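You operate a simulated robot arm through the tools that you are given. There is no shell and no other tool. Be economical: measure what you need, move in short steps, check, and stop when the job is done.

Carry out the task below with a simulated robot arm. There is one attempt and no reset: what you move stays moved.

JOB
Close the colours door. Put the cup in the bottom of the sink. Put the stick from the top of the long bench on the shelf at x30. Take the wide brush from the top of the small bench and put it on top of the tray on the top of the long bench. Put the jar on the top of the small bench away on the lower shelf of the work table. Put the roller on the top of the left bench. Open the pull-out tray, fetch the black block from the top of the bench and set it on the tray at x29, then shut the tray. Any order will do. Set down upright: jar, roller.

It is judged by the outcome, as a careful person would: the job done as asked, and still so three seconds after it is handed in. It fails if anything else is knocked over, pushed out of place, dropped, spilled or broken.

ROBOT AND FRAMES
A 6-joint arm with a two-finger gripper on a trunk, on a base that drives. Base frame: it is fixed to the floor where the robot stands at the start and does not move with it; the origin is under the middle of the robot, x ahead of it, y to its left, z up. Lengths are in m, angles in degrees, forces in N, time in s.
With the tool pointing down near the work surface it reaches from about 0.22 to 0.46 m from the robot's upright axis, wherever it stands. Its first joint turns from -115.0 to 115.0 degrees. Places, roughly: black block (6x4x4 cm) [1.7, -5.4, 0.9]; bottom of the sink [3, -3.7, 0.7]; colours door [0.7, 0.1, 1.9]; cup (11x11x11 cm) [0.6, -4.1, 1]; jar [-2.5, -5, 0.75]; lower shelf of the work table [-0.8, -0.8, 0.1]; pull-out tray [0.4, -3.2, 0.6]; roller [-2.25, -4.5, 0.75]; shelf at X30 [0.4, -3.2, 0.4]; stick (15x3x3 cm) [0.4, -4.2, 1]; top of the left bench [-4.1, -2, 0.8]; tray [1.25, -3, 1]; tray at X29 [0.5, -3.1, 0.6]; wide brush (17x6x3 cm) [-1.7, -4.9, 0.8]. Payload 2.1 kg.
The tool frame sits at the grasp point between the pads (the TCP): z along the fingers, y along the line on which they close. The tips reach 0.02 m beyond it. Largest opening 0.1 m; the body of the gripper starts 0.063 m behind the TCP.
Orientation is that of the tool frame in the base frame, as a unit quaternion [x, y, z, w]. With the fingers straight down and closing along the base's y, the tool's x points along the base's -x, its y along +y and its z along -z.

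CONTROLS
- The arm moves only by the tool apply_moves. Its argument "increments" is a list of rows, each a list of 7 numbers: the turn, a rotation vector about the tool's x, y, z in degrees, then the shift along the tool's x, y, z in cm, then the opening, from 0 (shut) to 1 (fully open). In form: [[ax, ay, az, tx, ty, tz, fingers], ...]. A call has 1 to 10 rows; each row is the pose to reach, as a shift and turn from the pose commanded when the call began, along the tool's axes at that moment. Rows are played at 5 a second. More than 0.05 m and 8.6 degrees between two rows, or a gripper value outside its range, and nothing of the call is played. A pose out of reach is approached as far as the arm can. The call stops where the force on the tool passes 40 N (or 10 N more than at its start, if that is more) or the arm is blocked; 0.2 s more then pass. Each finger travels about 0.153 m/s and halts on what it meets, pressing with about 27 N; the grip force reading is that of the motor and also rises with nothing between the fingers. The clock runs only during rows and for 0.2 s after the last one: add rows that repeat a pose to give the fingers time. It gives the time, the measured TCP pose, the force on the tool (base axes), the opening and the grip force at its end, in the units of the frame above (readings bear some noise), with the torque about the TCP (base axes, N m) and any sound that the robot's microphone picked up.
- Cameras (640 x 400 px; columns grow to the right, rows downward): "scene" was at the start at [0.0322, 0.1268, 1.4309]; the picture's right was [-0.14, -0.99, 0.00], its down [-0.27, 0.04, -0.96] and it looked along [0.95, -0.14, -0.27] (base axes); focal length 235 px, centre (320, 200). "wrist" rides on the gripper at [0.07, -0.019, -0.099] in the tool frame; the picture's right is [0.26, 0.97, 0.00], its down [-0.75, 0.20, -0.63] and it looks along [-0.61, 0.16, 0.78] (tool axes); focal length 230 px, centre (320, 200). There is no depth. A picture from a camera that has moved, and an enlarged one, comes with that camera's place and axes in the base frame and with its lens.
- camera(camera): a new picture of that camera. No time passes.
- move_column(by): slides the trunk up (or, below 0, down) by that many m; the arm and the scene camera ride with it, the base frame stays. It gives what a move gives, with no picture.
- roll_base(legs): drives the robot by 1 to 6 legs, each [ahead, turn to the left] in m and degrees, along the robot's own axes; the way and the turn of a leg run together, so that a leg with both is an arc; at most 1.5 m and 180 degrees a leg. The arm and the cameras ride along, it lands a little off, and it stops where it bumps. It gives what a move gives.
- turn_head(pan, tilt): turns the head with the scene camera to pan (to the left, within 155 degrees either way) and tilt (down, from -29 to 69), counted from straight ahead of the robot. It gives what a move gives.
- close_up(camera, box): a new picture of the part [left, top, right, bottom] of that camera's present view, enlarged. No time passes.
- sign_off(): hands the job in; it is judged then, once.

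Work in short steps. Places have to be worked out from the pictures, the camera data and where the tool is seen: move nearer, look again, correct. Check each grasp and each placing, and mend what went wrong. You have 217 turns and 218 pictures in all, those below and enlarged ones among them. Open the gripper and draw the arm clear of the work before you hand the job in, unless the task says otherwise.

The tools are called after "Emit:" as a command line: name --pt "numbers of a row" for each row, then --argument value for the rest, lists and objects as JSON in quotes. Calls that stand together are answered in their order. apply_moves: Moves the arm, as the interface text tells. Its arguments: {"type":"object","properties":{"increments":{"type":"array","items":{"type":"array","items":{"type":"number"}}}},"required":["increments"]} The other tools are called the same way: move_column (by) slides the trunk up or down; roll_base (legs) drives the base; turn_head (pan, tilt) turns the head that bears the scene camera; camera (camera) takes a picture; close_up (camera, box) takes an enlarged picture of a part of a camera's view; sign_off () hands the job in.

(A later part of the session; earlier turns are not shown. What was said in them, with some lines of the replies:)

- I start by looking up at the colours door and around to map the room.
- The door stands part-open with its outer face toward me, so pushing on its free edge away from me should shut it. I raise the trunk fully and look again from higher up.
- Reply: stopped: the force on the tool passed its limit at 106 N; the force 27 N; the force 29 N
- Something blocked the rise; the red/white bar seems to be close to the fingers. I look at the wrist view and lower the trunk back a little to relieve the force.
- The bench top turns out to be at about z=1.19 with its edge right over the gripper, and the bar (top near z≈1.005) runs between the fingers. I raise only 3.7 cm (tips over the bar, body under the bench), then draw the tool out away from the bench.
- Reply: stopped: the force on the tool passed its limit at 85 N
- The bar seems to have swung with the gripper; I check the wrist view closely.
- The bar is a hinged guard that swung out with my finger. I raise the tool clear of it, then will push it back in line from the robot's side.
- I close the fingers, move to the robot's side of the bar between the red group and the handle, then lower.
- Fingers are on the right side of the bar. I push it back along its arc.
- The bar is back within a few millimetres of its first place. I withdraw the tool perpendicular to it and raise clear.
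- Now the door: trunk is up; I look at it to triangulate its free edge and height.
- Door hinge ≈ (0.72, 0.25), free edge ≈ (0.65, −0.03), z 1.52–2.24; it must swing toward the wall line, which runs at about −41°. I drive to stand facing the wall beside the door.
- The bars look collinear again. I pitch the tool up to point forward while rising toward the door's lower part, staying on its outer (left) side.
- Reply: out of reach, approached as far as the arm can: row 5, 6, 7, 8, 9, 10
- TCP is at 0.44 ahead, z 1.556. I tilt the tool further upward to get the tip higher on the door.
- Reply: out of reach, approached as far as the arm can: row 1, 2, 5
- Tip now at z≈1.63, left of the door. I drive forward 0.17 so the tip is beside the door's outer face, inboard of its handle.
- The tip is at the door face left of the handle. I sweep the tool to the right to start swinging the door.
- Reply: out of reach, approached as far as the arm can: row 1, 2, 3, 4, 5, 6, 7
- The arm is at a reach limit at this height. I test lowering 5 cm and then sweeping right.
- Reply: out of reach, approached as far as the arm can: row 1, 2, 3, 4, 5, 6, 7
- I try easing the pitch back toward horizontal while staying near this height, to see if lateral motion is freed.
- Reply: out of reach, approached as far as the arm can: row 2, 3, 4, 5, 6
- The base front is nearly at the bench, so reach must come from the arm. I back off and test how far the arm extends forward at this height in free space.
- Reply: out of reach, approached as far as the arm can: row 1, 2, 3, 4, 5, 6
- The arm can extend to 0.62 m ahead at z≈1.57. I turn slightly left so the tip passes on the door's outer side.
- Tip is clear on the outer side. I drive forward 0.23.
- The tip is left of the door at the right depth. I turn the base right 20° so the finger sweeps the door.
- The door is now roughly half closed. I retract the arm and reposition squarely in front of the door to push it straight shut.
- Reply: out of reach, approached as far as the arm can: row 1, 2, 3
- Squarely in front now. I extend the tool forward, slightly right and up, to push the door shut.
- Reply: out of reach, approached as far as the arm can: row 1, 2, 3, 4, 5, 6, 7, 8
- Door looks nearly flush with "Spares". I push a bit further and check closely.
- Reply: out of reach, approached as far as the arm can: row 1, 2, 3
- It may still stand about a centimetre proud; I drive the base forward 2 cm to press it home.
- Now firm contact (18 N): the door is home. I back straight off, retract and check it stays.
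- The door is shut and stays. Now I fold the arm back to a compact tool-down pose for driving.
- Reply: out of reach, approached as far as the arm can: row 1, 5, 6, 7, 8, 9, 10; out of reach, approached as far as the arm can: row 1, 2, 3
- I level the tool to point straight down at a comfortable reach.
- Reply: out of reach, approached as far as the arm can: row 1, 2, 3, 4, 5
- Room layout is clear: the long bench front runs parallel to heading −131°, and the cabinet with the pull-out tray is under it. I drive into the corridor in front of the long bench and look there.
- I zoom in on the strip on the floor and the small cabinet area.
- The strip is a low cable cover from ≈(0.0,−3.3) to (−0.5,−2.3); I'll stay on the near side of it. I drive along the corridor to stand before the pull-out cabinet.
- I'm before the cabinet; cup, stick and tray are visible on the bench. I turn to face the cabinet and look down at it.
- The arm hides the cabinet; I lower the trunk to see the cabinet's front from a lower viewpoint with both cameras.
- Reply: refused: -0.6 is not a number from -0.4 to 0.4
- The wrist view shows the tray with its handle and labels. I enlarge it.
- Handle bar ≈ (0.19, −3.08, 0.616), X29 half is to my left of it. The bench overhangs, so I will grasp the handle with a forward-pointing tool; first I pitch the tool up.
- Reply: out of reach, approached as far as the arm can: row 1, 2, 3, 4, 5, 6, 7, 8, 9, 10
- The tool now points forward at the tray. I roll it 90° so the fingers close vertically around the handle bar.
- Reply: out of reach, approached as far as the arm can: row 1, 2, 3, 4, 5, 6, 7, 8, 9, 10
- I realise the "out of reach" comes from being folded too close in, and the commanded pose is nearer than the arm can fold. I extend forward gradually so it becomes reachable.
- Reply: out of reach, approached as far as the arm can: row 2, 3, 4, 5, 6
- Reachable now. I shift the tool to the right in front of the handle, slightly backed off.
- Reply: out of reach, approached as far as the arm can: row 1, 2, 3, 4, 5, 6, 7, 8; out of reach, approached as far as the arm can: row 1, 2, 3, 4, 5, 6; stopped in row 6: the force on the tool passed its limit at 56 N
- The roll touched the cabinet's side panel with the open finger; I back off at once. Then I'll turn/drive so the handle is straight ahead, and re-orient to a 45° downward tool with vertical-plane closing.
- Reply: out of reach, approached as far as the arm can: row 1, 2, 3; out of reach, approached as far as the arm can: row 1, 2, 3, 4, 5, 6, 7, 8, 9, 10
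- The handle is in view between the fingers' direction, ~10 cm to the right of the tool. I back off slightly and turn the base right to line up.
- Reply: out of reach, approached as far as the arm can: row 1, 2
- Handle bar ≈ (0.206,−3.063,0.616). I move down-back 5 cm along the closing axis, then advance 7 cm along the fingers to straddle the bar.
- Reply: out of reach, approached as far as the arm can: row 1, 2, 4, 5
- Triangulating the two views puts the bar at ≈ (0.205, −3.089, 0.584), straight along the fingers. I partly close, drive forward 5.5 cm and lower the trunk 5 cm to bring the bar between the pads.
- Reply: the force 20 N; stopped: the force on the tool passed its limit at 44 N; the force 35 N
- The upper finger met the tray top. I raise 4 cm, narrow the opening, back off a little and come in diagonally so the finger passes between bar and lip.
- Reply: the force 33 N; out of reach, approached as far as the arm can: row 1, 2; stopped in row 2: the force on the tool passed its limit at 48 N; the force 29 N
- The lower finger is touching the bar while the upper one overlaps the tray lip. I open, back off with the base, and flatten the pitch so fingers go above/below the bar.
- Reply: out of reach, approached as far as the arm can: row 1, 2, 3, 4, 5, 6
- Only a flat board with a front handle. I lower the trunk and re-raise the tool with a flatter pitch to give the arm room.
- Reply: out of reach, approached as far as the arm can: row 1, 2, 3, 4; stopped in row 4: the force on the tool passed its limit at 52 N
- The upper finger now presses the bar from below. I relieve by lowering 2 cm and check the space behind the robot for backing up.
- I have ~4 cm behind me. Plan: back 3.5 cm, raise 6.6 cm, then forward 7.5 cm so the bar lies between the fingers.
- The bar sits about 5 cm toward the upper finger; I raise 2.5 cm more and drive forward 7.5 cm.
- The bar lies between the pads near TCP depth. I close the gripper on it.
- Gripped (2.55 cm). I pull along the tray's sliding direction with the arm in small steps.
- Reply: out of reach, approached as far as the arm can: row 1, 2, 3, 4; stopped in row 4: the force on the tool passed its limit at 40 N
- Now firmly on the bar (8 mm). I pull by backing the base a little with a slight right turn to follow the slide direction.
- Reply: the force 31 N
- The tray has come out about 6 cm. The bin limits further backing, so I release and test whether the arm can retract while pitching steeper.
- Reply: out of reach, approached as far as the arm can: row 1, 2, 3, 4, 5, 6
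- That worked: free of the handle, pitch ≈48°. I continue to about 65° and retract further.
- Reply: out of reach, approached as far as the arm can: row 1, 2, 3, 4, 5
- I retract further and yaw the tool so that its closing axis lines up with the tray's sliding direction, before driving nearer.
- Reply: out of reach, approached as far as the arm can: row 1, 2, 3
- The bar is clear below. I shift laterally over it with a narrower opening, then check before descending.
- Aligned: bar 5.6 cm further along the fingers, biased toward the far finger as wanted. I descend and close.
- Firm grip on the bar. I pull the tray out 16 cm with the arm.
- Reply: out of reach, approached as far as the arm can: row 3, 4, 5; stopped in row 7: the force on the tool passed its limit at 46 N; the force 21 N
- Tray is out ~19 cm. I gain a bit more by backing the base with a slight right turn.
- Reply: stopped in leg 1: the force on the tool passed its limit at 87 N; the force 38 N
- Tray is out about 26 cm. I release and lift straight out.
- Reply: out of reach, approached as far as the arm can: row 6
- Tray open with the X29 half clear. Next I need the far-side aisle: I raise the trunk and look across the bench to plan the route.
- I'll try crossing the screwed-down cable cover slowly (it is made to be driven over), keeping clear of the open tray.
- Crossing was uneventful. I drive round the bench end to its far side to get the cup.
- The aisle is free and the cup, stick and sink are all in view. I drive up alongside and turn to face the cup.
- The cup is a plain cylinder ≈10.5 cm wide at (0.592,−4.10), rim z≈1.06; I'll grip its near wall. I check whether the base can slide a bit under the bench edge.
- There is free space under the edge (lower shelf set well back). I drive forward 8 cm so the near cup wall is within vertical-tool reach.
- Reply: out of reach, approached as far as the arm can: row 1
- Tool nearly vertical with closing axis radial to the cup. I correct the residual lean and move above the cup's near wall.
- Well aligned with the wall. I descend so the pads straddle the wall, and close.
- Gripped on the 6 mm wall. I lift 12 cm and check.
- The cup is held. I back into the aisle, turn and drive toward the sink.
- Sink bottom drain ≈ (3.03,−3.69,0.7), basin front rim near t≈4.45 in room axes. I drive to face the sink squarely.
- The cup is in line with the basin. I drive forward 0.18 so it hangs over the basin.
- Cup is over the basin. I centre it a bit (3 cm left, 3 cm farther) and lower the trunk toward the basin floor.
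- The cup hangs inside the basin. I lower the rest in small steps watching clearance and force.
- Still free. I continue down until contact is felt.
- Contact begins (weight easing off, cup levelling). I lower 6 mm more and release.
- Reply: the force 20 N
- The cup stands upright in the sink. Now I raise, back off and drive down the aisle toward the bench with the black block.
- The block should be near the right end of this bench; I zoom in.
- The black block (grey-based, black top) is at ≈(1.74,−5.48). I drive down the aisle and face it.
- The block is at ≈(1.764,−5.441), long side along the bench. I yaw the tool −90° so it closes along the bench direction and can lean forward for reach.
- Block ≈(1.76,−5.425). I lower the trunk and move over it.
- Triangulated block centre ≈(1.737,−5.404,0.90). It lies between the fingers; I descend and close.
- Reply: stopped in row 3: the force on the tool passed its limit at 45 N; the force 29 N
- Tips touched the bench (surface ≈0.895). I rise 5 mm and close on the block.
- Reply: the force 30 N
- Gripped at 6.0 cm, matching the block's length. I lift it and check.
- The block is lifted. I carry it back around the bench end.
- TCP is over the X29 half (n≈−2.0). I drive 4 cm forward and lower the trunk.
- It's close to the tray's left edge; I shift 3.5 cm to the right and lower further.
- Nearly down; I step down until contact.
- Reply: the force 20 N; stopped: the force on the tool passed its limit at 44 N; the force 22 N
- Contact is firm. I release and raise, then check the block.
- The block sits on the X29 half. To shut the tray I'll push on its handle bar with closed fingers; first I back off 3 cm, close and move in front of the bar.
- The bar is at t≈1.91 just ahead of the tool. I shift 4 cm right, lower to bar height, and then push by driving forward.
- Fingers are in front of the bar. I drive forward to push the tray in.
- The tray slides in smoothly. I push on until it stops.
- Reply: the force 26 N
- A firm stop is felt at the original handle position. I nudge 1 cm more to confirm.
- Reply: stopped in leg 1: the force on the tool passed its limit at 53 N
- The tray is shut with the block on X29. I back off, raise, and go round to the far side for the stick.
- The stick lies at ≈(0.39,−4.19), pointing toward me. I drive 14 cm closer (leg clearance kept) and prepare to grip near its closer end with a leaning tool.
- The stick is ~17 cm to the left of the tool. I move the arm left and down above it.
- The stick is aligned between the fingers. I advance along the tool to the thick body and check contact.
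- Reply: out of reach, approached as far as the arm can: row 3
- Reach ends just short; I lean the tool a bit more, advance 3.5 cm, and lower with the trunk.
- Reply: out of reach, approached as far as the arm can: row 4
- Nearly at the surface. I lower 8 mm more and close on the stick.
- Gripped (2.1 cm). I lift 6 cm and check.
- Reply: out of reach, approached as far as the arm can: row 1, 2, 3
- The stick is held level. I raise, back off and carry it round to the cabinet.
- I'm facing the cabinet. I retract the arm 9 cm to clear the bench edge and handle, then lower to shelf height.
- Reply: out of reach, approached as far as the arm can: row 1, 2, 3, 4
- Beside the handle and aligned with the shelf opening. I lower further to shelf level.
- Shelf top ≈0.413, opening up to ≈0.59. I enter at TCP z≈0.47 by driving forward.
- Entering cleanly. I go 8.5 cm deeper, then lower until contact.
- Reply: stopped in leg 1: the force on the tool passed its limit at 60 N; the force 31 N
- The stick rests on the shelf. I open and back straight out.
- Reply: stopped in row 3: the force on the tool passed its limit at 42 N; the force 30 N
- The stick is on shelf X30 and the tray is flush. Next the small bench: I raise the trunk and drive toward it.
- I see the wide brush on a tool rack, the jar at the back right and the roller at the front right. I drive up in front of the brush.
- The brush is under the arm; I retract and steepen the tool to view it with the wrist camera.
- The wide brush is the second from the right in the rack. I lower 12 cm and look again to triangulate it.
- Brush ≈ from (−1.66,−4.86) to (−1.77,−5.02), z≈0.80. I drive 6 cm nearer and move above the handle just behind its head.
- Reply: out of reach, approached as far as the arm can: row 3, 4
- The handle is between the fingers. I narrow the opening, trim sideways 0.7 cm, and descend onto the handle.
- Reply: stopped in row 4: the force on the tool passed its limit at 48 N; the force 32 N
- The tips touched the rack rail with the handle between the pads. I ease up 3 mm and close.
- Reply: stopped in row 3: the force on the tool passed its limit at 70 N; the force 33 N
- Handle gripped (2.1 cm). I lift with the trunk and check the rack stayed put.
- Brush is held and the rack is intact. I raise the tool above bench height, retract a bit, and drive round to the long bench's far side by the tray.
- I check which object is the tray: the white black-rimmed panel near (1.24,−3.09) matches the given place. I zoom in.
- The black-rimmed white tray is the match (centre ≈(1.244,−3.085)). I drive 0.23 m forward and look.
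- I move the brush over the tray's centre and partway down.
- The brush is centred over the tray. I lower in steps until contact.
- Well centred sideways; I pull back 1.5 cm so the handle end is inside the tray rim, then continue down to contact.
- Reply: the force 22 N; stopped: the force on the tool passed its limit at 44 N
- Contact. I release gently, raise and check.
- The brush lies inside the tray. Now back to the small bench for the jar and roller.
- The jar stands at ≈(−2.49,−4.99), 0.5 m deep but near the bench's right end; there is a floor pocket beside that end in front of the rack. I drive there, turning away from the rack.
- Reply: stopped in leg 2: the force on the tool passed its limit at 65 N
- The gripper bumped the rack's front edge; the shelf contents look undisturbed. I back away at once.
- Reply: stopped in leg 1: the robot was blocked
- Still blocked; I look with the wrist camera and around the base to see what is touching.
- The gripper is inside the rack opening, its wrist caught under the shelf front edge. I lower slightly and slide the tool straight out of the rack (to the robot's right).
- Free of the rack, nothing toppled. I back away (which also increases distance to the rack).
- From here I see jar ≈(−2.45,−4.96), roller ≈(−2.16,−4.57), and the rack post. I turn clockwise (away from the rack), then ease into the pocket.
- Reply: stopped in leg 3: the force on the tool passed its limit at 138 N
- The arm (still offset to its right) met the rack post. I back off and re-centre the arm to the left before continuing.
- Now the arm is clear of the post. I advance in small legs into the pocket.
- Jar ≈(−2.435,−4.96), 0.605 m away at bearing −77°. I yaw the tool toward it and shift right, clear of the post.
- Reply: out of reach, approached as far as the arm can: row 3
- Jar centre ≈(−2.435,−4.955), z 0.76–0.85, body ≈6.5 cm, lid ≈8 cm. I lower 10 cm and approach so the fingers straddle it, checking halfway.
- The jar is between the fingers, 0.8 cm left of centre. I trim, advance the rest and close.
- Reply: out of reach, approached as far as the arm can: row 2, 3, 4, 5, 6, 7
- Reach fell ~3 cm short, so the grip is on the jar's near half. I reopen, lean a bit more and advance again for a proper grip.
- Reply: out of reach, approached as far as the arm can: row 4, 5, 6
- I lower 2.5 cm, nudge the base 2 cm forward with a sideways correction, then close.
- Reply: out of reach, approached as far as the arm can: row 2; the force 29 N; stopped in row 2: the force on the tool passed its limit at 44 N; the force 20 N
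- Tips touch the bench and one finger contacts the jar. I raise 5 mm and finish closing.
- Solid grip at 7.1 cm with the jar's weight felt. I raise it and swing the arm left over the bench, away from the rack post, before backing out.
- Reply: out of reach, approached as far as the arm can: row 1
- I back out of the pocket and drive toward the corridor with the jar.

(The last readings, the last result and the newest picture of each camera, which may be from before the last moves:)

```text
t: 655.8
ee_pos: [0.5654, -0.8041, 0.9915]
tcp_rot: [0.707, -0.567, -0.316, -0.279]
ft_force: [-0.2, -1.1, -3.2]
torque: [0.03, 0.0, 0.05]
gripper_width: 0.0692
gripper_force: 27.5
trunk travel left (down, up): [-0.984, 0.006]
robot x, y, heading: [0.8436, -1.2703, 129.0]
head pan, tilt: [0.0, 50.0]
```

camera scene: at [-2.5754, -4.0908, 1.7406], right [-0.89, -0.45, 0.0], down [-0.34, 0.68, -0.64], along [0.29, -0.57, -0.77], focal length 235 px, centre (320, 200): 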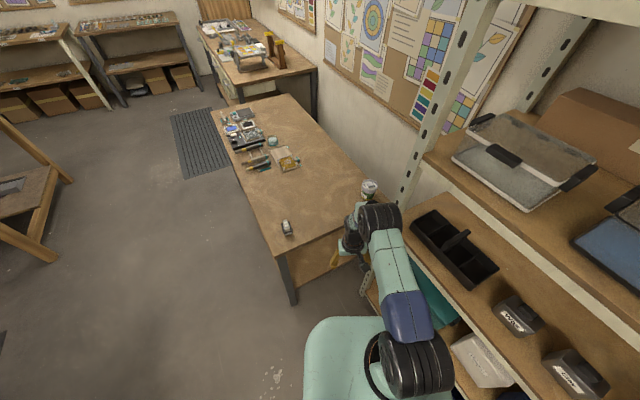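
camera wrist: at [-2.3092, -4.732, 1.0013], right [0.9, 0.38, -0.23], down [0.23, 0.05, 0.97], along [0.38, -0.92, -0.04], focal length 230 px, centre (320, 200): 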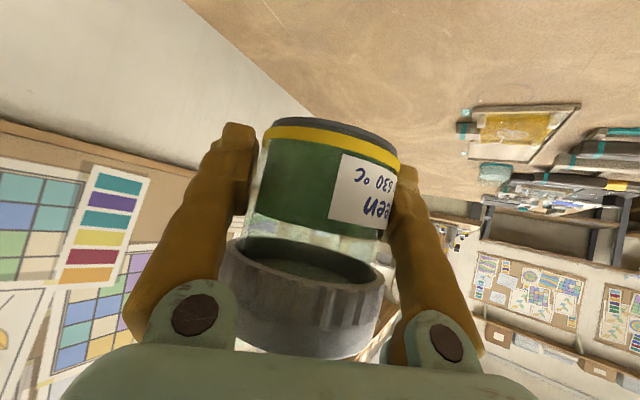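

Emit:
roll_base --legs '[[1.48, 0], [0, 99]]'

Emit:
turn_head --pan 0 --tilt 50

Emit:
camera --camera "scene"

```text
t: 667.6
ee_pos: [-0.4972, -0.4998, 0.9908]
tcp_rot: [0.882, 0.209, -0.415, 0.078]
ft_force: [0.5, -0.3, -3.1]
torque: [-0.01, 0.02, 0.0]
gripper_width: 0.0684
gripper_force: 27.3
trunk travel left (down, up): [-0.984, 0.006]
robot x, y, heading: [-0.1111, -0.1162, -126.8]
head pan, tilt: [0.0, 50.0]
```

```text
t: 668.2
ee_pos: [-0.4978, -0.5004, 0.991]
tcp_rot: [0.883, 0.208, -0.415, 0.077]
ft_force: [-0.3, 0.2, -3.4]
torque: [0.02, -0.02, 0.01]
gripper_width: 0.0685
gripper_force: 26.6
trunk travel left (down, up): [-0.984, 0.006]
robot x, y, heading: [-0.113, -0.114, -127.2]
head pan, tilt: [0.0, 50.0]
```

```text
37 pictures are left
camera scene: at [-0.0109, -0.2166, 1.7738], right [-0.8, 0.6, 0.0], down [0.46, 0.61, -0.64], along [-0.39, -0.51, -0.77], focal length 235 px, centre (320, 200)
```

scene: 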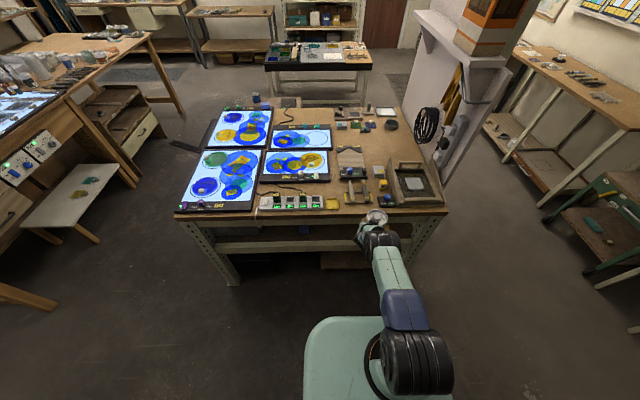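

Facing the work table's north side. I lower the trunk to see the lower shelf.

Emit:
move_column --by -0.4

Emit:
move_column --by -0.3

Emit:
turn_head --pan 10 --tilt 30

Emit:
camera --camera "scene"

Emit:
camera --camera "wrist"

```text
t: 672.0
ee_pos: [-0.4967, -0.4987, 0.5903]
tcp_rot: [0.883, 0.207, -0.415, 0.077]
ft_force: [-0.3, 0.2, -2.6]
torque: [-0.02, -0.01, 0.0]
gripper_width: 0.0685
gripper_force: 27.2
trunk travel left (down, up): [-0.584, 0.406]
robot x, y, heading: [-0.1163, -0.1163, -126.9]
head pan, tilt: [0.0, 50.0]
```

```text
t: 675.0
ee_pos: [-0.4967, -0.4995, 0.2902]
tcp_rot: [0.883, 0.208, -0.414, 0.077]
ft_force: [0.1, -0.3, -3.4]
torque: [0.02, 0.01, 0.0]
gripper_width: 0.0684
gripper_force: 26.8
trunk travel left (down, up): [-0.284, 0.706]
robot x, y, heading: [-0.1104, -0.1209, -126.8]
head pan, tilt: [0.0, 50.0]
```

```text
t: 675.8
ee_pos: [-0.4977, -0.4997, 0.2916]
tcp_rot: [0.883, 0.208, -0.414, 0.077]
ft_force: [0.6, 0.0, -3.6]
torque: [0.02, 0.01, 0.01]
gripper_width: 0.0682
gripper_force: 27.0
trunk travel left (down, up): [-0.284, 0.706]
robot x, y, heading: [-0.1143, -0.1169, -126.8]
head pan, tilt: [10.0, 30.0]
```

```text
36 pictures are left
camera scene: at [-0.0053, -0.2353, 1.1032], right [-0.89, 0.45, 0.0], down [0.23, 0.45, -0.87], along [-0.39, -0.77, -0.5], focal length 235 px, centre (320, 200)
```

scene: 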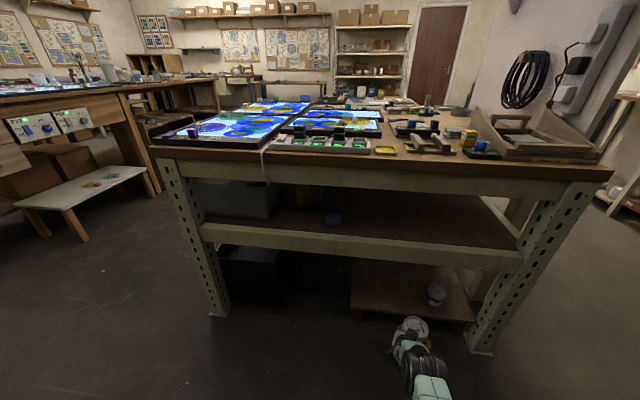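

```text
35 pictures are left
camera wrist: at [-0.3965, -0.4311, 0.301], right [0.56, -0.79, -0.23], down [0.1, -0.21, 0.97], along [-0.82, -0.57, -0.04], focal length 230 px, centre (320, 200)
```

wrist: 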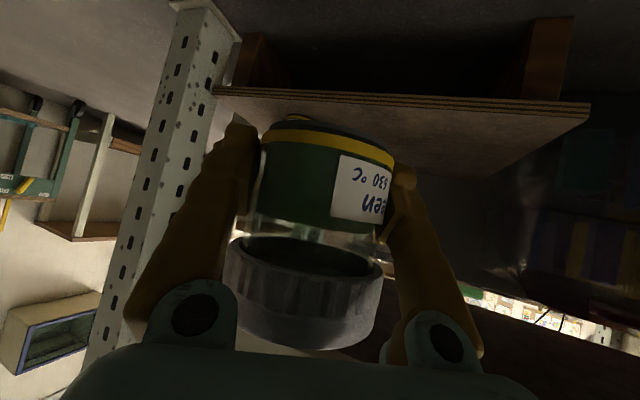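

The lower shelf is the low board (z≈0.1) with a bottle at its right; free space lies ahead at t≈0. I lower to z≈0.19 and drive in.

Emit:
move_column --by -0.09

Emit:
roll_base --legs '[[0.22, 0]]'

Emit:
camera --camera "wrist"

Emit:
close_up --camera "scene" --box '[260, 200, 540, 400]'

```text
t: 677.1
ee_pos: [-0.4971, -0.4991, 0.2006]
tcp_rot: [0.882, 0.209, -0.415, 0.078]
ft_force: [0.1, -0.4, -3.1]
torque: [0.02, 0.04, 0.0]
gripper_width: 0.068
gripper_force: 27.3
trunk travel left (down, up): [-0.194, 0.796]
robot x, y, heading: [-0.1146, -0.118, -126.7]
head pan, tilt: [10.0, 30.0]
```

```text
t: 678.7
ee_pos: [-0.6251, -0.6721, 0.2008]
tcp_rot: [0.882, 0.209, -0.415, 0.078]
ft_force: [-0.3, -0.6, -3.0]
torque: [-0.02, 0.02, 0.02]
gripper_width: 0.068
gripper_force: 27.5
trunk travel left (down, up): [-0.194, 0.796]
robot x, y, heading: [-0.2413, -0.2899, -126.4]
head pan, tilt: [10.0, 30.0]
```

```text
34 pictures are left
camera wrist: at [-0.5249, -0.6034, 0.211], right [0.57, -0.79, -0.23], down [0.1, -0.21, 0.97], along [-0.82, -0.57, -0.04], focal length 230 px, centre (320, 200)
```

wrist: 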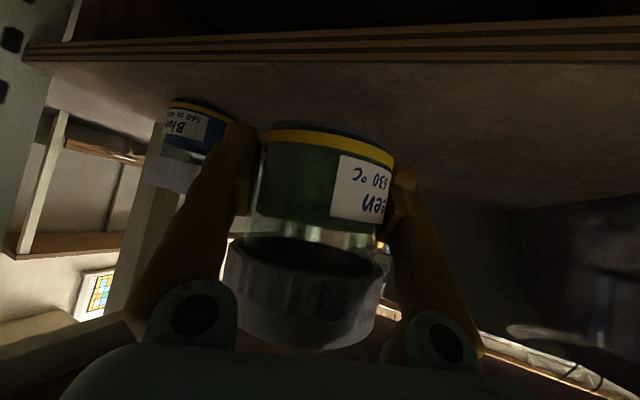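

```text
2.00 times, centred on (400, 300) of scene
camera zoom: at [-0.134, -0.4071, 1.0133], right [-0.89, 0.45, 0.0], down [0.23, 0.45, -0.87], along [-0.39, -0.77, -0.5], focal length 469 px, centre (160, 0)
```

zoom: 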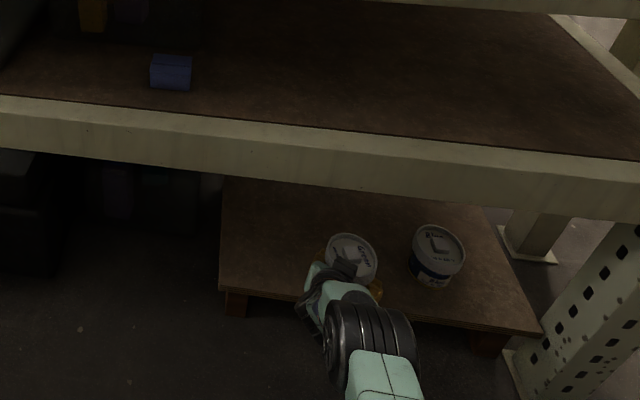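

The blue jar stands to the right; I shift 3 cm left, go 8 cm deeper, then lower to contact.

Emit:
apply_moves --pt "0 0 0 0 1.5 0 0.3" --pt "0 0 0 0 3 0 0.3"

Emit:
roll_base --legs '[[0.08, 0]]'

Emit:
move_column --by -0.03

Emit:
move_column --by -0.015

```text
t: 679.3
ee_pos: [-0.6112, -0.6991, 0.1989]
tcp_rot: [0.882, 0.209, -0.415, 0.078]
ft_force: [0.4, 0.4, -3.1]
torque: [-0.02, 0.05, 0.0]
gripper_width: 0.0681
gripper_force: 27.4
trunk travel left (down, up): [-0.194, 0.796]
robot x, y, heading: [-0.2387, -0.2894, -126.8]
head pan, tilt: [10.0, 30.0]
```

```text
t: 680.4
ee_pos: [-0.659, -0.7616, 0.1989]
tcp_rot: [0.883, 0.208, -0.415, 0.077]
ft_force: [0.7, 0.7, -2.6]
torque: [-0.01, -0.01, -0.02]
gripper_width: 0.068
gripper_force: 26.9
trunk travel left (down, up): [-0.194, 0.796]
robot x, y, heading: [-0.2912, -0.3529, -126.9]
head pan, tilt: [10.0, 30.0]
```

```text
t: 681.1
ee_pos: [-0.6588, -0.7625, 0.1681]
tcp_rot: [0.882, 0.209, -0.415, 0.078]
ft_force: [-0.3, -0.3, -3.9]
torque: [-0.02, -0.04, -0.03]
gripper_width: 0.068
gripper_force: 27.0
trunk travel left (down, up): [-0.164, 0.826]
robot x, y, heading: [-0.2874, -0.3537, -127.2]
head pan, tilt: [10.0, 30.0]
```

```text
t: 681.8
ee_pos: [-0.6603, -0.7628, 0.1617]
tcp_rot: [0.88, 0.205, -0.422, 0.081]
ft_force: [-2.7, 3.2, 34.4]
torque: [-1.11, -0.24, -0.09]
gripper_width: 0.0686
gripper_force: 27.4
trunk travel left (down, up): [-0.149, 0.841]
robot x, y, heading: [-0.2892, -0.3518, -126.9]
head pan, tilt: [10.0, 30.0]
```

Contact with the shelf. I open and check before withdrawing.

Emit:
apply_moves --pt "0 0 0 0 0 0 0.75" --pt "0 0 0 0 0 0 0.85" --pt "0 0 0 0 0 0 0.95" --pt "0 0 0 0 0 0 0.95"

Emit:
camera --camera "wrist"

```text
t: 682.4
ee_pos: [-0.6632, -0.7603, 0.16]
tcp_rot: [0.88, 0.201, -0.424, 0.078]
ft_force: [11.4, 19.1, 26.7]
torque: [-0.85, -0.76, 0.73]
gripper_width: 0.0885
gripper_force: 0.1
trunk travel left (down, up): [-0.149, 0.841]
robot x, y, heading: [-0.2874, -0.351, -127.1]
head pan, tilt: [10.0, 30.0]
stopped in row 3: the force on the tool passed its limit at 50 N (the readings are from after the stop); the commanded pose is now the measured one
```

```text
32 pictures are left
camera wrist: at [-0.5615, -0.6932, 0.1692], right [0.55, -0.8, -0.23], down [0.11, -0.2, 0.97], along [-0.83, -0.56, -0.02], focal length 230 px, centre (320, 200)
```

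wrist: 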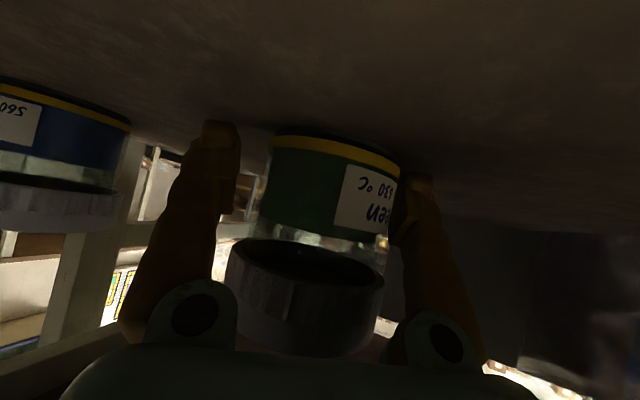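

The jar stands free; I relieve the downward pressure, centre slightly, and back straight out.

Emit:
move_column --by 0.01

Emit:
apply_moves --pt "0 0 0 0 0.4 0 1" --pt "0 0 0 0 0.6 0 1" --pt "0 0 0 0 0.6 0 1"

Emit:
roll_base --legs '[[-0.28, 0]]'

Emit:
camera --camera "wrist"

```text
t: 683.0
ee_pos: [-0.6619, -0.7613, 0.1667]
tcp_rot: [0.881, 0.205, -0.419, 0.076]
ft_force: [-0.6, -0.2, -0.8]
torque: [0.0, 0.01, 0.0]
gripper_width: 0.0953
gripper_force: 0.0
trunk travel left (down, up): [-0.159, 0.831]
robot x, y, heading: [-0.2872, -0.3536, -127.1]
head pan, tilt: [10.0, 30.0]
```

```text
t: 683.8
ee_pos: [-0.659, -0.7665, 0.1677]
tcp_rot: [0.881, 0.204, -0.42, 0.076]
ft_force: [0.0, 0.1, -0.3]
torque: [0.0, 0.02, -0.01]
gripper_width: 0.1
gripper_force: 0.1
trunk travel left (down, up): [-0.159, 0.831]
robot x, y, heading: [-0.2878, -0.3491, -127.3]
head pan, tilt: [10.0, 30.0]
```

```text
t: 685.8
ee_pos: [-0.4964, -0.5435, 0.1674]
tcp_rot: [0.882, 0.199, -0.42, 0.075]
ft_force: [0.1, 0.6, 0.9]
torque: [0.02, -0.03, -0.02]
gripper_width: 0.1
gripper_force: 0.1
trunk travel left (down, up): [-0.159, 0.831]
robot x, y, heading: [-0.1188, -0.1339, -127.9]
head pan, tilt: [10.0, 30.0]
```

```text
31 pictures are left
camera wrist: at [-0.395, -0.4768, 0.1762], right [0.55, -0.8, -0.23], down [0.1, -0.21, 0.97], along [-0.83, -0.56, -0.03], focal length 230 px, centre (320, 200)
```

wrist: 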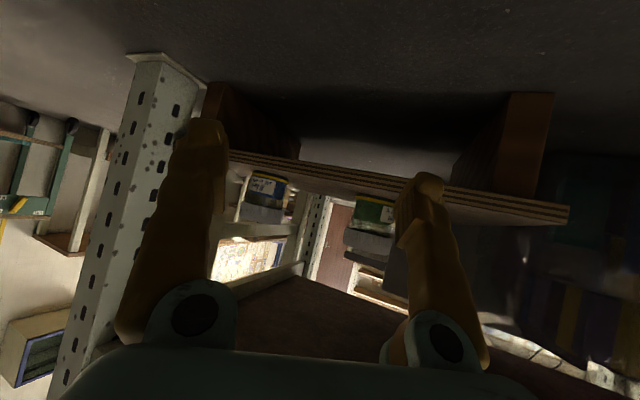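

The green jar stands on the lower shelf beside the blue one. Last item: the roller. I raise the arm and drive back to the small bench.

Emit:
move_column --by 0.4

Emit:
move_column --by 0.4

Emit:
roll_base --legs '[[0, 86], [1.48, 0], [0, -87], [1.5, 0]]'

```text
t: 689.6
ee_pos: [-0.4965, -0.5453, 0.5676]
tcp_rot: [0.882, 0.2, -0.42, 0.075]
ft_force: [-0.3, -0.6, -0.1]
torque: [0.02, 0.0, 0.02]
gripper_width: 0.0998
gripper_force: 0.1
trunk travel left (down, up): [-0.559, 0.431]
robot x, y, heading: [-0.1222, -0.1349, -127.6]
head pan, tilt: [10.0, 30.0]
```

```text
t: 693.4
ee_pos: [-0.4978, -0.543, 0.966]
tcp_rot: [0.882, 0.199, -0.42, 0.075]
ft_force: [-0.2, -0.1, 0.5]
torque: [-0.01, 0.01, 0.0]
gripper_width: 0.1003
gripper_force: 0.1
trunk travel left (down, up): [-0.959, 0.031]
robot x, y, heading: [-0.1204, -0.1336, -127.7]
head pan, tilt: [10.0, 30.0]
```

```text
t: 715.1
ee_pos: [-0.3023, -2.6712, 0.9667]
tcp_rot: [0.881, 0.204, -0.421, 0.077]
ft_force: [-0.5, -0.3, 0.5]
torque: [0.03, 0.01, -0.01]
gripper_width: 0.0998
gripper_force: 0.1
trunk travel left (down, up): [-0.959, 0.031]
robot x, y, heading: [0.0737, -2.2601, -127.2]
head pan, tilt: [10.0, 30.0]
```

Emit:
roll_base --legs '[[1.5, 0], [0.5, 0], [0, -29], [0.82, 0], [0, 31]]'

Emit:
apply_moves --pt "0 7 0 2 0 -2 1" --pt "0 14 0 4 0 -4 1" --pt "0 21 0 6 0 -6 1" --pt "0 26 0 7 0 -7 1"

Emit:
camera --camera "wrist"

```text
t: 731.8
ee_pos: [-2.1504, -4.6888, 0.968]
tcp_rot: [0.87, 0.248, -0.414, 0.098]
ft_force: [0.3, 0.0, 0.0]
torque: [0.0, -0.02, -0.03]
gripper_width: 0.1
gripper_force: 0.0
trunk travel left (down, up): [-0.959, 0.031]
robot x, y, heading: [-1.8226, -4.2405, -121.4]
head pan, tilt: [10.0, 30.0]
```

```text
t: 732.8
ee_pos: [-2.0681, -4.638, 0.9578]
tcp_rot: [0.941, 0.263, -0.209, 0.039]
ft_force: [-0.4, -0.2, 0.2]
torque: [0.02, -0.01, 0.0]
gripper_width: 0.1001
gripper_force: 0.1
trunk travel left (down, up): [-0.959, 0.031]
robot x, y, heading: [-1.8209, -4.2417, -121.6]
head pan, tilt: [10.0, 30.0]
```

```text
30 pictures are left
camera wrist: at [-1.9857, -4.5706, 1.0188], right [0.69, -0.71, -0.14], down [-0.24, -0.42, 0.88], along [-0.68, -0.57, -0.46], focal length 230 px, centre (320, 200)
```

wrist: 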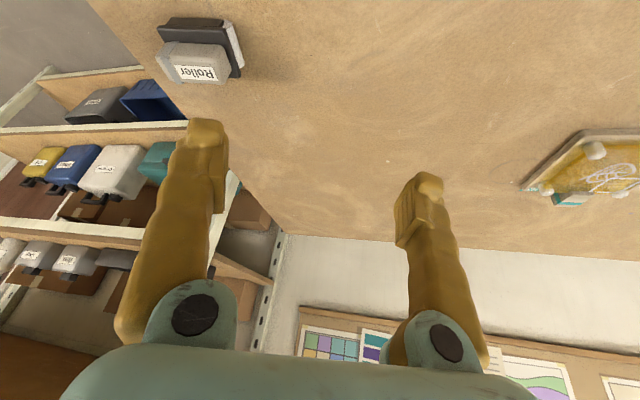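

The labelled roller block stands at ≈(−2.16,−4.557). I move over it and look again.

Emit:
apply_moves --pt "0 0 0 -0.5 -3 0 1" --pt "0 0 0 -1 -6 1 1" --pt "0 0 0 -1.5 -9 2 1" --pt "0 0 0 -2.1 -11.5 3 1"

Emit:
camera --camera "wrist"

```text
t: 733.8
ee_pos: [-2.15, -4.5524, 0.9463]
tcp_rot: [0.942, 0.261, -0.209, 0.039]
ft_force: [0.1, 0.1, 0.3]
torque: [-0.05, -0.04, 0.03]
gripper_width: 0.1001
gripper_force: 0.1
trunk travel left (down, up): [-0.959, 0.031]
robot x, y, heading: [-1.8177, -4.2411, -121.6]
head pan, tilt: [10.0, 30.0]
```

```text
29 pictures are left
camera wrist: at [-2.0696, -4.4845, 1.0069], right [0.69, -0.71, -0.14], down [-0.25, -0.41, 0.88], along [-0.68, -0.57, -0.46], focal length 230 px, centre (320, 200)
```

wrist: 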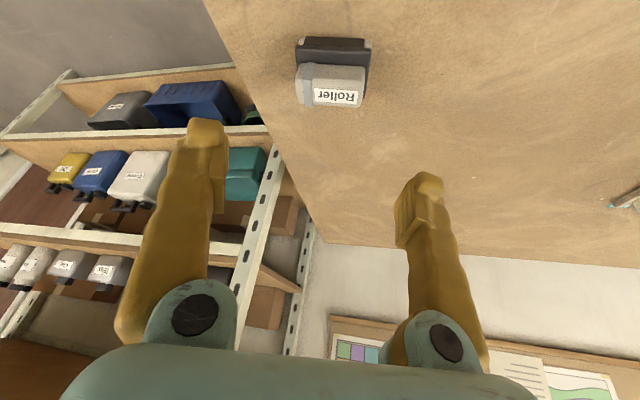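

Triangulated: roller centre ≈(−2.163,−4.556,0.826), aligned with the fingers. I descend and close.

Emit:
apply_moves --pt "0 0 0 1.2 0 3 1" --pt "0 0 0 2.4 0 6 1" --pt "0 0 0 3.5 0.1 9 1" --pt "0 0 0 3.5 0.1 10.7 1" --pt "0 0 0 3.5 0.1 10.7 0.8" --pt "0 0 0 3.5 0.1 10.7 0.6" --pt "0 0 0 3.5 0.1 10.7 0.4" --pt "0 0 0 3.5 0.1 10.7 0.3"

Emit:
camera --camera "wrist"

```text
t: 735.6
ee_pos: [-2.1539, -4.5562, 0.8424]
tcp_rot: [0.941, 0.263, -0.211, 0.041]
ft_force: [-3.8, -0.8, 12.0]
torque: [-0.1, 0.01, 0.0]
gripper_width: 0.0609
gripper_force: 27.5
out of reach, approached as far as the arm can: row 4, 5, 6, 7, 8
trunk travel left (down, up): [-0.959, 0.031]
robot x, y, heading: [-1.8203, -4.2429, -121.6]
head pan, tilt: [10.0, 30.0]
```

```text
28 pictures are left
camera wrist: at [-2.0726, -4.489, 0.9021], right [0.69, -0.71, -0.14], down [-0.24, -0.41, 0.88], along [-0.68, -0.57, -0.46], focal length 230 px, centre (320, 200)
```

wrist: 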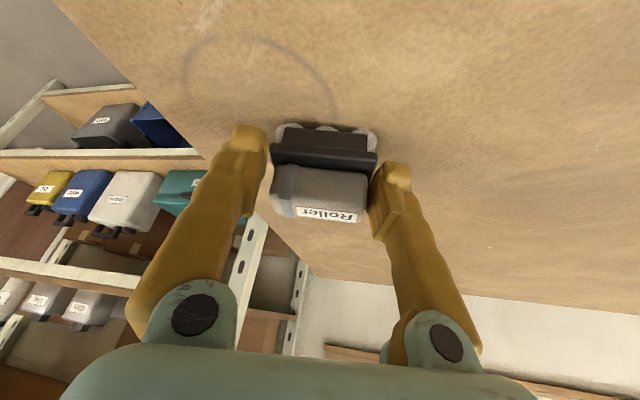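

Gripped (6.1 cm). I lift it with the arm.

Emit:
apply_moves --pt "0 0 0 -0.8 0 -2 0.3" --pt "0 0 0 -1.6 0 -4.5 0.3" --pt "0 0 0 -2.6 0 -8 0.3" --pt "0 0 0 -3.6 0 -11 0.3" --pt "0 0 0 -4.5 0 -14 0.3"

Emit:
camera --camera "wrist"

```text
t: 736.8
ee_pos: [-2.1378, -4.5504, 0.9886]
tcp_rot: [0.941, 0.262, -0.209, 0.038]
ft_force: [0.2, 1.0, -0.5]
torque: [0.03, 0.0, 0.0]
gripper_width: 0.055
gripper_force: 27.1
out of reach, approached as far as the arm can: row 1, 2
trunk travel left (down, up): [-0.959, 0.031]
robot x, y, heading: [-1.8155, -4.2433, -121.4]
head pan, tilt: [10.0, 30.0]
```

```text
27 pictures are left
camera wrist: at [-2.0563, -4.4826, 1.0497], right [0.69, -0.71, -0.14], down [-0.24, -0.41, 0.88], along [-0.68, -0.57, -0.46], focal length 230 px, centre (320, 200)
```

wrist: 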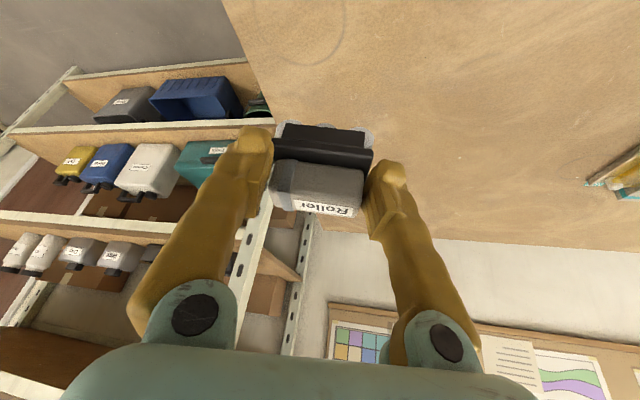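

The roller is held. I drive west around to the left bench.

Emit:
roll_base --legs '[[-0.15, 0], [0, -67], [1.0, 0], [0, -47], [0.7, 0]]'

Emit:
turn_head --pan 0 --tilt 35

Emit:
camera --camera "scene"

```text
t: 751.4
ee_pos: [-3.2996, -2.9985, 0.9875]
tcp_rot: [0.734, -0.645, -0.148, -0.154]
ft_force: [0.2, -0.1, -0.7]
torque: [-0.02, -0.01, 0.02]
gripper_width: 0.0543
gripper_force: 26.9
trunk travel left (down, up): [-0.959, 0.031]
robot x, y, heading: [-3.1462, -3.4156, 124.8]
head pan, tilt: [10.0, 30.0]
```

```text
t: 752.1
ee_pos: [-3.301, -2.9976, 0.9874]
tcp_rot: [0.733, -0.646, -0.146, -0.154]
ft_force: [-0.2, 0.4, -2.3]
torque: [-0.01, -0.01, 0.02]
gripper_width: 0.0544
gripper_force: 26.5
trunk travel left (down, up): [-0.959, 0.031]
robot x, y, heading: [-3.1433, -3.4143, 124.9]
head pan, tilt: [0.0, 35.0]
```

```text
26 pictures are left
camera scene: at [-3.2766, -3.4693, 1.7705], right [0.82, 0.57, 0.0], down [0.33, -0.47, -0.82], along [-0.47, 0.67, -0.57], focal length 235 px, centre (320, 200)
```

scene: 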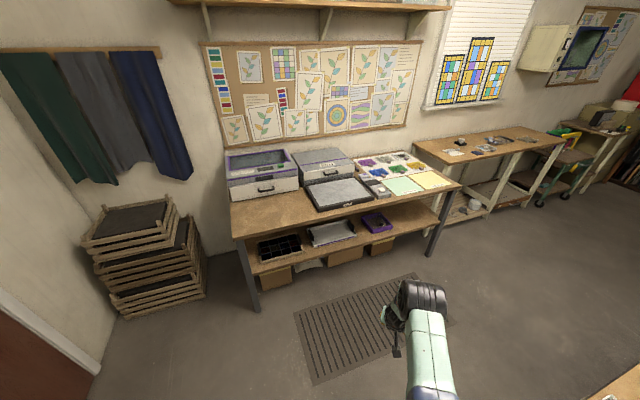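

The left bench (boxes and trays on it) is ahead; its front-left patch is free, target ≈(−4.16,−2.74). I drive up to it.

Emit:
roll_base --legs '[[0, 22], [0.72, 0]]'

Emit:
turn_head --pan 0 --tilt 55

Emit:
camera --camera "scene"

Emit:
camera --camera "wrist"

```text
t: 757.2
ee_pos: [-4.0372, -2.6814, 0.9889]
tcp_rot: [0.839, -0.501, -0.172, -0.124]
ft_force: [0.1, 0.2, -1.9]
torque: [-0.02, 0.0, -0.02]
gripper_width: 0.0542
gripper_force: 26.8
trunk travel left (down, up): [-0.959, 0.031]
robot x, y, heading: [-3.7451, -3.0135, 145.5]
head pan, tilt: [0.0, 35.0]
```

```text
t: 758.1
ee_pos: [-4.038, -2.6801, 0.9882]
tcp_rot: [0.838, -0.502, -0.172, -0.125]
ft_force: [-0.2, 0.7, -0.8]
torque: [-0.04, -0.01, 0.03]
gripper_width: 0.0542
gripper_force: 27.3
trunk travel left (down, up): [-0.959, 0.031]
robot x, y, heading: [-3.7418, -3.0132, 145.5]
head pan, tilt: [0.0, 55.0]
```

```text
25 pictures are left
camera scene: at [-3.8344, -3.1219, 1.7423], right [0.56, 0.83, 0.0], down [0.68, -0.46, -0.57], along [-0.47, 0.32, -0.82], focal length 235 px, centre (320, 200)
```

scene: 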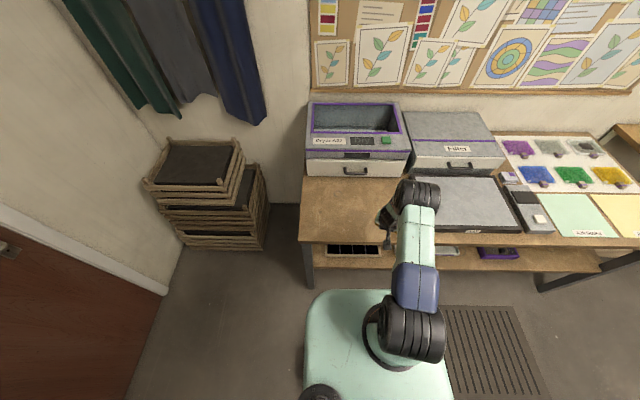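

```text
24 pictures are left
camera wrist: at [-3.9754, -2.7653, 1.0491], right [-0.74, -0.66, -0.14], down [-0.4, 0.27, 0.88], along [-0.54, 0.71, -0.46], focal length 230 px, centre (320, 200)
```

wrist: 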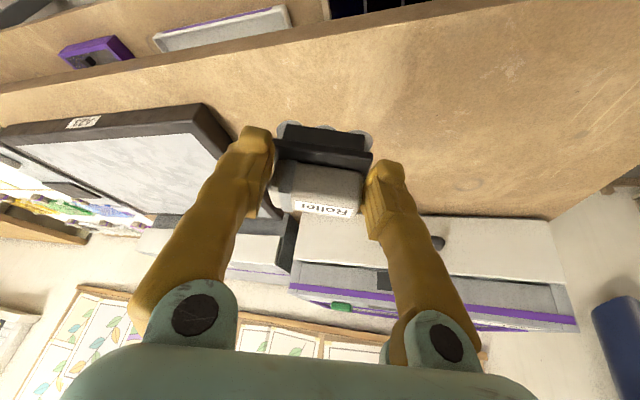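

I drive 12 cm nearer and shift the roller left over the free patch.

Emit:
roll_base --legs '[[0.11, 0]]'

Emit:
apply_moves --pt "0 0 0 1.6 3.3 -0.8 0.3" --pt "0 0 0 3.3 6.6 -1.7 0.3" --pt "0 0 0 5 10 -2.6 0.3" --pt "0 0 0 6.6 13.3 -3.5 0.3"

Emit:
camera --camera "scene"

Emit:
camera --camera "wrist"

```text
t: 759.2
ee_pos: [-4.1267, -2.6226, 0.9929]
tcp_rot: [0.839, -0.5, -0.176, -0.125]
ft_force: [-0.1, 0.4, -1.8]
torque: [-0.04, -0.02, -0.01]
gripper_width: 0.054
gripper_force: 27.2
trunk travel left (down, up): [-0.959, 0.031]
robot x, y, heading: [-3.8308, -2.9492, 146.2]
head pan, tilt: [0.0, 55.0]
```

```text
t: 760.2
ee_pos: [-4.2111, -2.75, 0.9884]
tcp_rot: [0.84, -0.499, -0.175, -0.124]
ft_force: [-0.2, -0.6, -1.4]
torque: [0.0, -0.04, 0.01]
gripper_width: 0.0539
gripper_force: 27.1
trunk travel left (down, up): [-0.959, 0.031]
robot x, y, heading: [-3.8331, -2.9495, 145.6]
head pan, tilt: [0.0, 55.0]
```

```text
23 pictures are left
camera scene: at [-3.9265, -3.0623, 1.742], right [0.56, 0.83, 0.0], down [0.68, -0.46, -0.57], along [-0.47, 0.32, -0.82], focal length 235 px, centre (320, 200)
```

scene: 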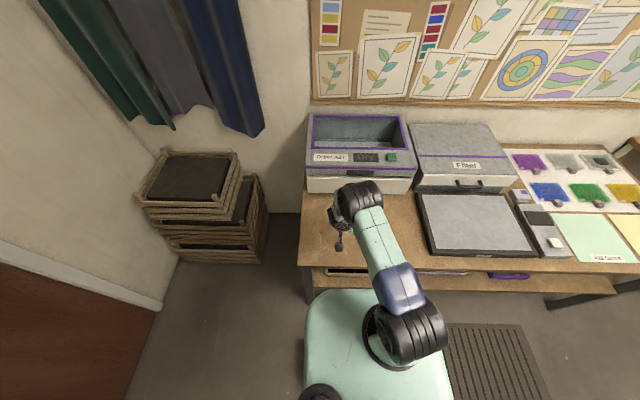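

```text
22 pictures are left
camera wrist: at [-4.1474, -2.8342, 1.0492], right [-0.74, -0.66, -0.14], down [-0.4, 0.26, 0.88], along [-0.54, 0.71, -0.46], focal length 230 px, centre (320, 200)
```

wrist: 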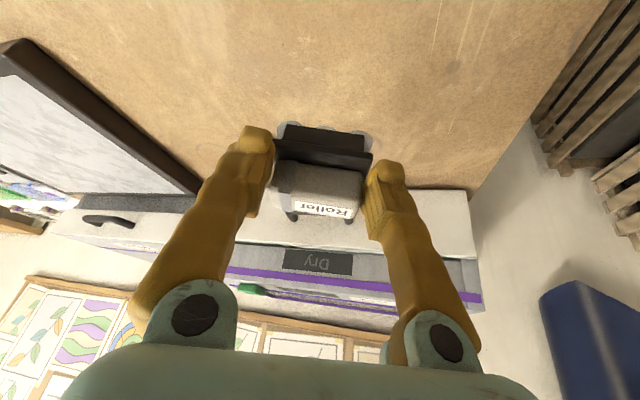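

Free space below. I lower stepwise until contact.

Emit:
move_column --by -0.07

Emit:
move_column --by -0.02

Emit:
camera --camera "wrist"

```text
t: 761.3
ee_pos: [-4.2075, -2.7495, 0.9197]
tcp_rot: [0.839, -0.5, -0.175, -0.125]
ft_force: [-0.1, -0.4, -1.1]
torque: [-0.04, 0.0, -0.03]
gripper_width: 0.0539
gripper_force: 27.8
trunk travel left (down, up): [-0.889, 0.101]
robot x, y, heading: [-3.8298, -2.9537, 145.7]
head pan, tilt: [0.0, 55.0]
```

```text
t: 762.0
ee_pos: [-4.2077, -2.7484, 0.8979]
tcp_rot: [0.839, -0.5, -0.176, -0.124]
ft_force: [-0.7, -0.1, -1.6]
torque: [-0.01, -0.03, -0.03]
gripper_width: 0.054
gripper_force: 26.8
trunk travel left (down, up): [-0.869, 0.121]
robot x, y, heading: [-3.8358, -2.9526, 146.2]
head pan, tilt: [0.0, 55.0]
```

```text
21 pictures are left
camera wrist: at [-4.1454, -2.8335, 0.9597], right [-0.74, -0.66, -0.14], down [-0.4, 0.26, 0.88], along [-0.54, 0.71, -0.46], focal length 230 px, centre (320, 200)
```

wrist: 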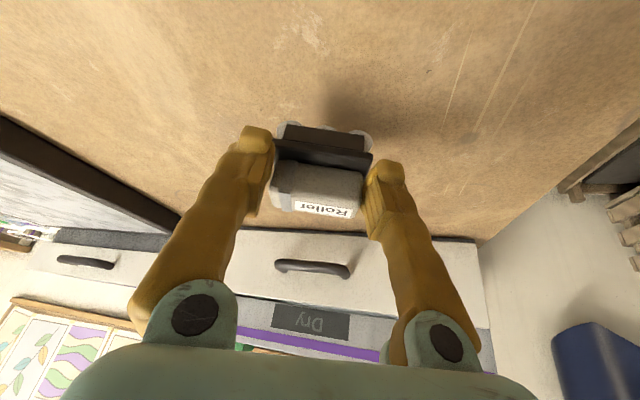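

Emit:
move_column --by -0.02

Emit:
move_column --by -0.012

Emit:
move_column --by -0.01

Emit:
camera --camera "wrist"

```text
t: 762.7
ee_pos: [-4.2086, -2.749, 0.8789]
tcp_rot: [0.839, -0.5, -0.176, -0.125]
ft_force: [0.7, 0.6, -1.0]
torque: [-0.02, -0.03, 0.03]
gripper_width: 0.0538
gripper_force: 27.1
trunk travel left (down, up): [-0.849, 0.141]
robot x, y, heading: [-3.8337, -2.9517, 146.2]
head pan, tilt: [0.0, 55.0]
```

```text
t: 763.3
ee_pos: [-4.2095, -2.7492, 0.8684]
tcp_rot: [0.839, -0.5, -0.175, -0.125]
ft_force: [-0.7, -0.6, -1.1]
torque: [-0.02, -0.04, 0.01]
gripper_width: 0.054
gripper_force: 26.9
trunk travel left (down, up): [-0.837, 0.153]
robot x, y, heading: [-3.8332, -2.95, 145.9]
head pan, tilt: [0.0, 55.0]
```

```text
t: 763.8
ee_pos: [-4.2122, -2.7485, 0.8656]
tcp_rot: [0.836, -0.5, -0.185, -0.126]
ft_force: [5.1, -2.8, 24.5]
torque: [-0.22, -0.15, 0.01]
gripper_width: 0.0539
gripper_force: 27.0
trunk travel left (down, up): [-0.829, 0.161]
robot x, y, heading: [-3.8332, -2.9499, 145.9]
head pan, tilt: [0.0, 55.0]
stopped: the force on the tool passed its limit at 48 N (the readings are from after the stop); the commanded pose is now the measured one
```

```text
20 pictures are left
camera wrist: at [-4.147, -2.8329, 0.9234], right [-0.74, -0.66, -0.14], down [-0.38, 0.25, 0.89], along [-0.55, 0.71, -0.44], focal length 230 px, centre (320, 200)
```

wrist: 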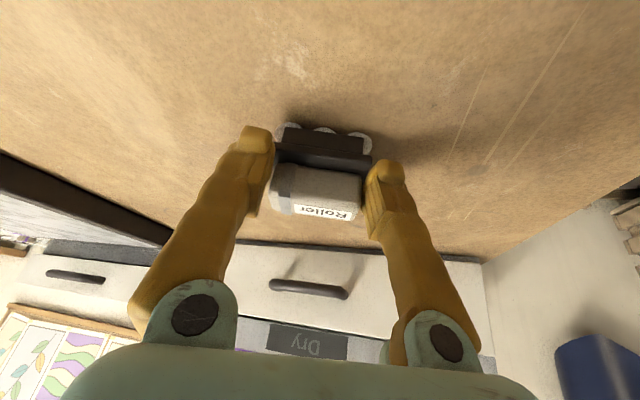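

Contact. I relieve 4 mm, open slowly and withdraw upward.

Emit:
move_column --by 0.004

Emit:
apply_moves --pt "0 0 0 0 0 0 0.58" --pt "0 0 0 0 0 0 0.65" --pt "0 0 0 0 0 0 0.8" --pt "0 0 0 0 0 0 0.9" --pt "0 0 0 0 0 -2 0.9" --pt "0 0 0 0 0 -5 0.9" --pt "0 0 0 0 0 -8 0.9"

Emit:
camera --camera "wrist"

```text
t: 764.3
ee_pos: [-4.2116, -2.7485, 0.8656]
tcp_rot: [0.838, -0.5, -0.181, -0.125]
ft_force: [-0.5, -0.1, -1.4]
torque: [0.03, -0.02, -0.02]
gripper_width: 0.0537
gripper_force: 26.9
trunk travel left (down, up): [-0.833, 0.157]
robot x, y, heading: [-3.8319, -2.9521, 146.1]
head pan, tilt: [0.0, 55.0]
```

```text
t: 765.9
ee_pos: [-4.1991, -2.7787, 0.9396]
tcp_rot: [0.837, -0.501, -0.183, -0.125]
ft_force: [-0.4, 0.0, -0.5]
torque: [0.04, 0.02, -0.02]
gripper_width: 0.0899
gripper_force: 0.1
trunk travel left (down, up): [-0.833, 0.157]
robot x, y, heading: [-3.836, -2.9524, 145.9]
head pan, tilt: [0.0, 55.0]
```

```text
19 pictures are left
camera wrist: at [-4.1338, -2.864, 0.9982], right [-0.74, -0.66, -0.14], down [-0.39, 0.25, 0.89], along [-0.55, 0.71, -0.44], focal length 230 px, centre (320, 200)
```

wrist: 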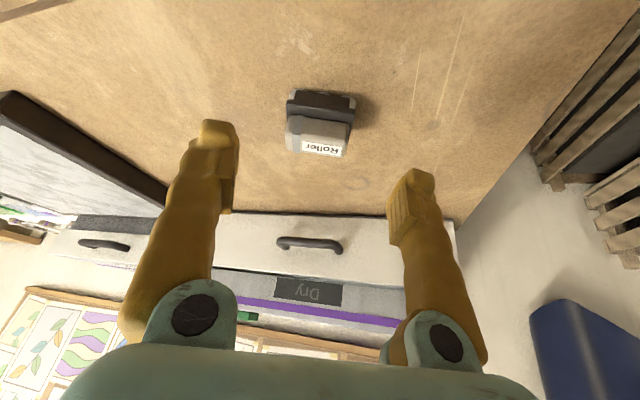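

The roller stands upright on the left bench. I back away and take a quick look at the rack I bumped earlier.

Emit:
move_column --by 0.15

Emit:
roll_base --legs '[[-0.4, 0]]'

Emit:
turn_head --pan 120 --tilt 20

Emit:
camera --camera "scene"

Emit:
turn_head --pan -10 --tilt 40

Emit:
camera --camera "scene"

```text
t: 767.6
ee_pos: [-4.1988, -2.7787, 1.0886]
tcp_rot: [0.838, -0.5, -0.182, -0.124]
ft_force: [0.1, -0.2, -0.3]
torque: [0.02, 0.0, 0.0]
gripper_width: 0.0901
gripper_force: 0.0
trunk travel left (down, up): [-0.983, 0.007]
robot x, y, heading: [-3.8311, -2.9573, 145.9]
head pan, tilt: [0.0, 55.0]
```

```text
t: 770.1
ee_pos: [-3.8746, -2.9994, 1.0866]
tcp_rot: [0.838, -0.5, -0.181, -0.125]
ft_force: [0.3, 0.2, -0.5]
torque: [0.01, 0.0, 0.0]
gripper_width: 0.0901
gripper_force: 0.1
trunk travel left (down, up): [-0.983, 0.007]
robot x, y, heading: [-3.5067, -3.1751, 145.6]
head pan, tilt: [0.0, 55.0]
```

```text
t: 772.1
ee_pos: [-3.8727, -2.9997, 1.0887]
tcp_rot: [0.838, -0.499, -0.182, -0.124]
ft_force: [0.4, 0.3, -0.7]
torque: [-0.02, 0.04, 0.01]
gripper_width: 0.09
gripper_force: 0.2
trunk travel left (down, up): [-0.983, 0.007]
robot x, y, heading: [-3.5112, -3.1745, 145.9]
head pan, tilt: [120.0, 20.0]
```

```text
18 pictures are left
camera scene: at [-3.5433, -3.4167, 1.8179], right [-1.0, 0.07, 0.0], down [0.02, 0.34, -0.94], along [-0.07, -0.94, -0.34], focal length 235 px, centre (320, 200)
```

scene: 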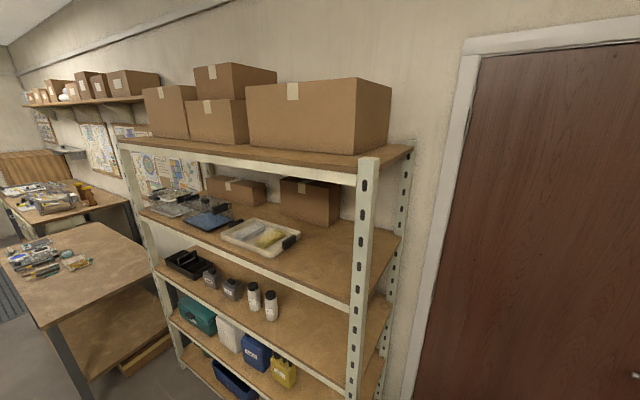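

```text
t: 774.2
ee_pos: [-3.8717, -2.9999, 1.0876]
tcp_rot: [0.837, -0.5, -0.182, -0.125]
ft_force: [0.9, -0.2, -1.1]
torque: [-0.03, 0.0, 0.02]
gripper_width: 0.09
gripper_force: 0.1
trunk travel left (down, up): [-0.983, 0.007]
robot x, y, heading: [-3.5064, -3.1701, 145.9]
head pan, tilt: [-10.0, 40.0]
```

```text
17 pictures are left
camera scene: at [-3.5977, -3.2646, 1.7866], right [0.7, 0.72, 0.0], down [0.46, -0.45, -0.77], along [-0.55, 0.53, -0.64], focal length 235 px, centre (320, 200)
```

scene: 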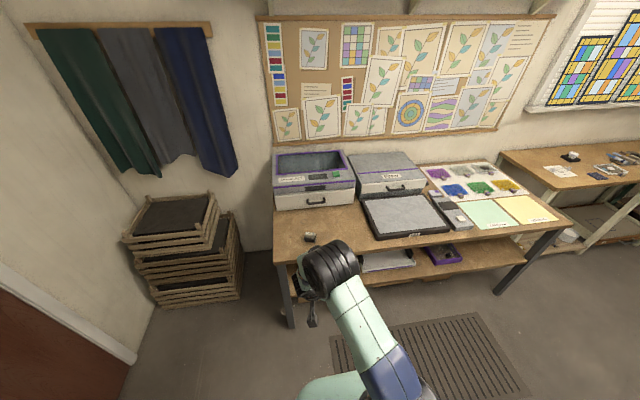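

The rack is undisturbed and the roller stands upright on the left bench. Everything asked for is placed, the gripper is open and clear, so I hand in.

Emit:
sign_off

```text
The job is handed in.
```

I did all seven parts of the job and handed it in. I checked each item in a picture after placing it, but I don't have the judging result.

- **Colours door:** pushed shut.
- **Cup:** standing upright in the bottom of the sink.
- **Black block:** on the pull-out tray at X29, and the tray is pushed fully in.
- **Stick:** on shelf X30.
- **Wide brush:** lying inside a black-rimmed white panel on the long bench. I took that panel to be the tray because it was the only thing at the listed place.
- **Jar:** upright on the lower shelf of the work table, next to the blue jar.
- **Roller:** upright on the top of the left bench.

Things I bumped along the way:

- **Guard bar:** the red-and-white bar under the first bench swung out when I first moved. I pushed it back to within about 5 mm of where it started and did not check it again at the end.
- **Storage rack:** the arm hit the rack beside the small bench twice, once with about 138 N. Everything on it still looked in place in my last picture.
- **Cabinet with the pull-out tray:** the gripper touched the cabinet's side panel and the top of the tray. The tray closed normally afterwards.
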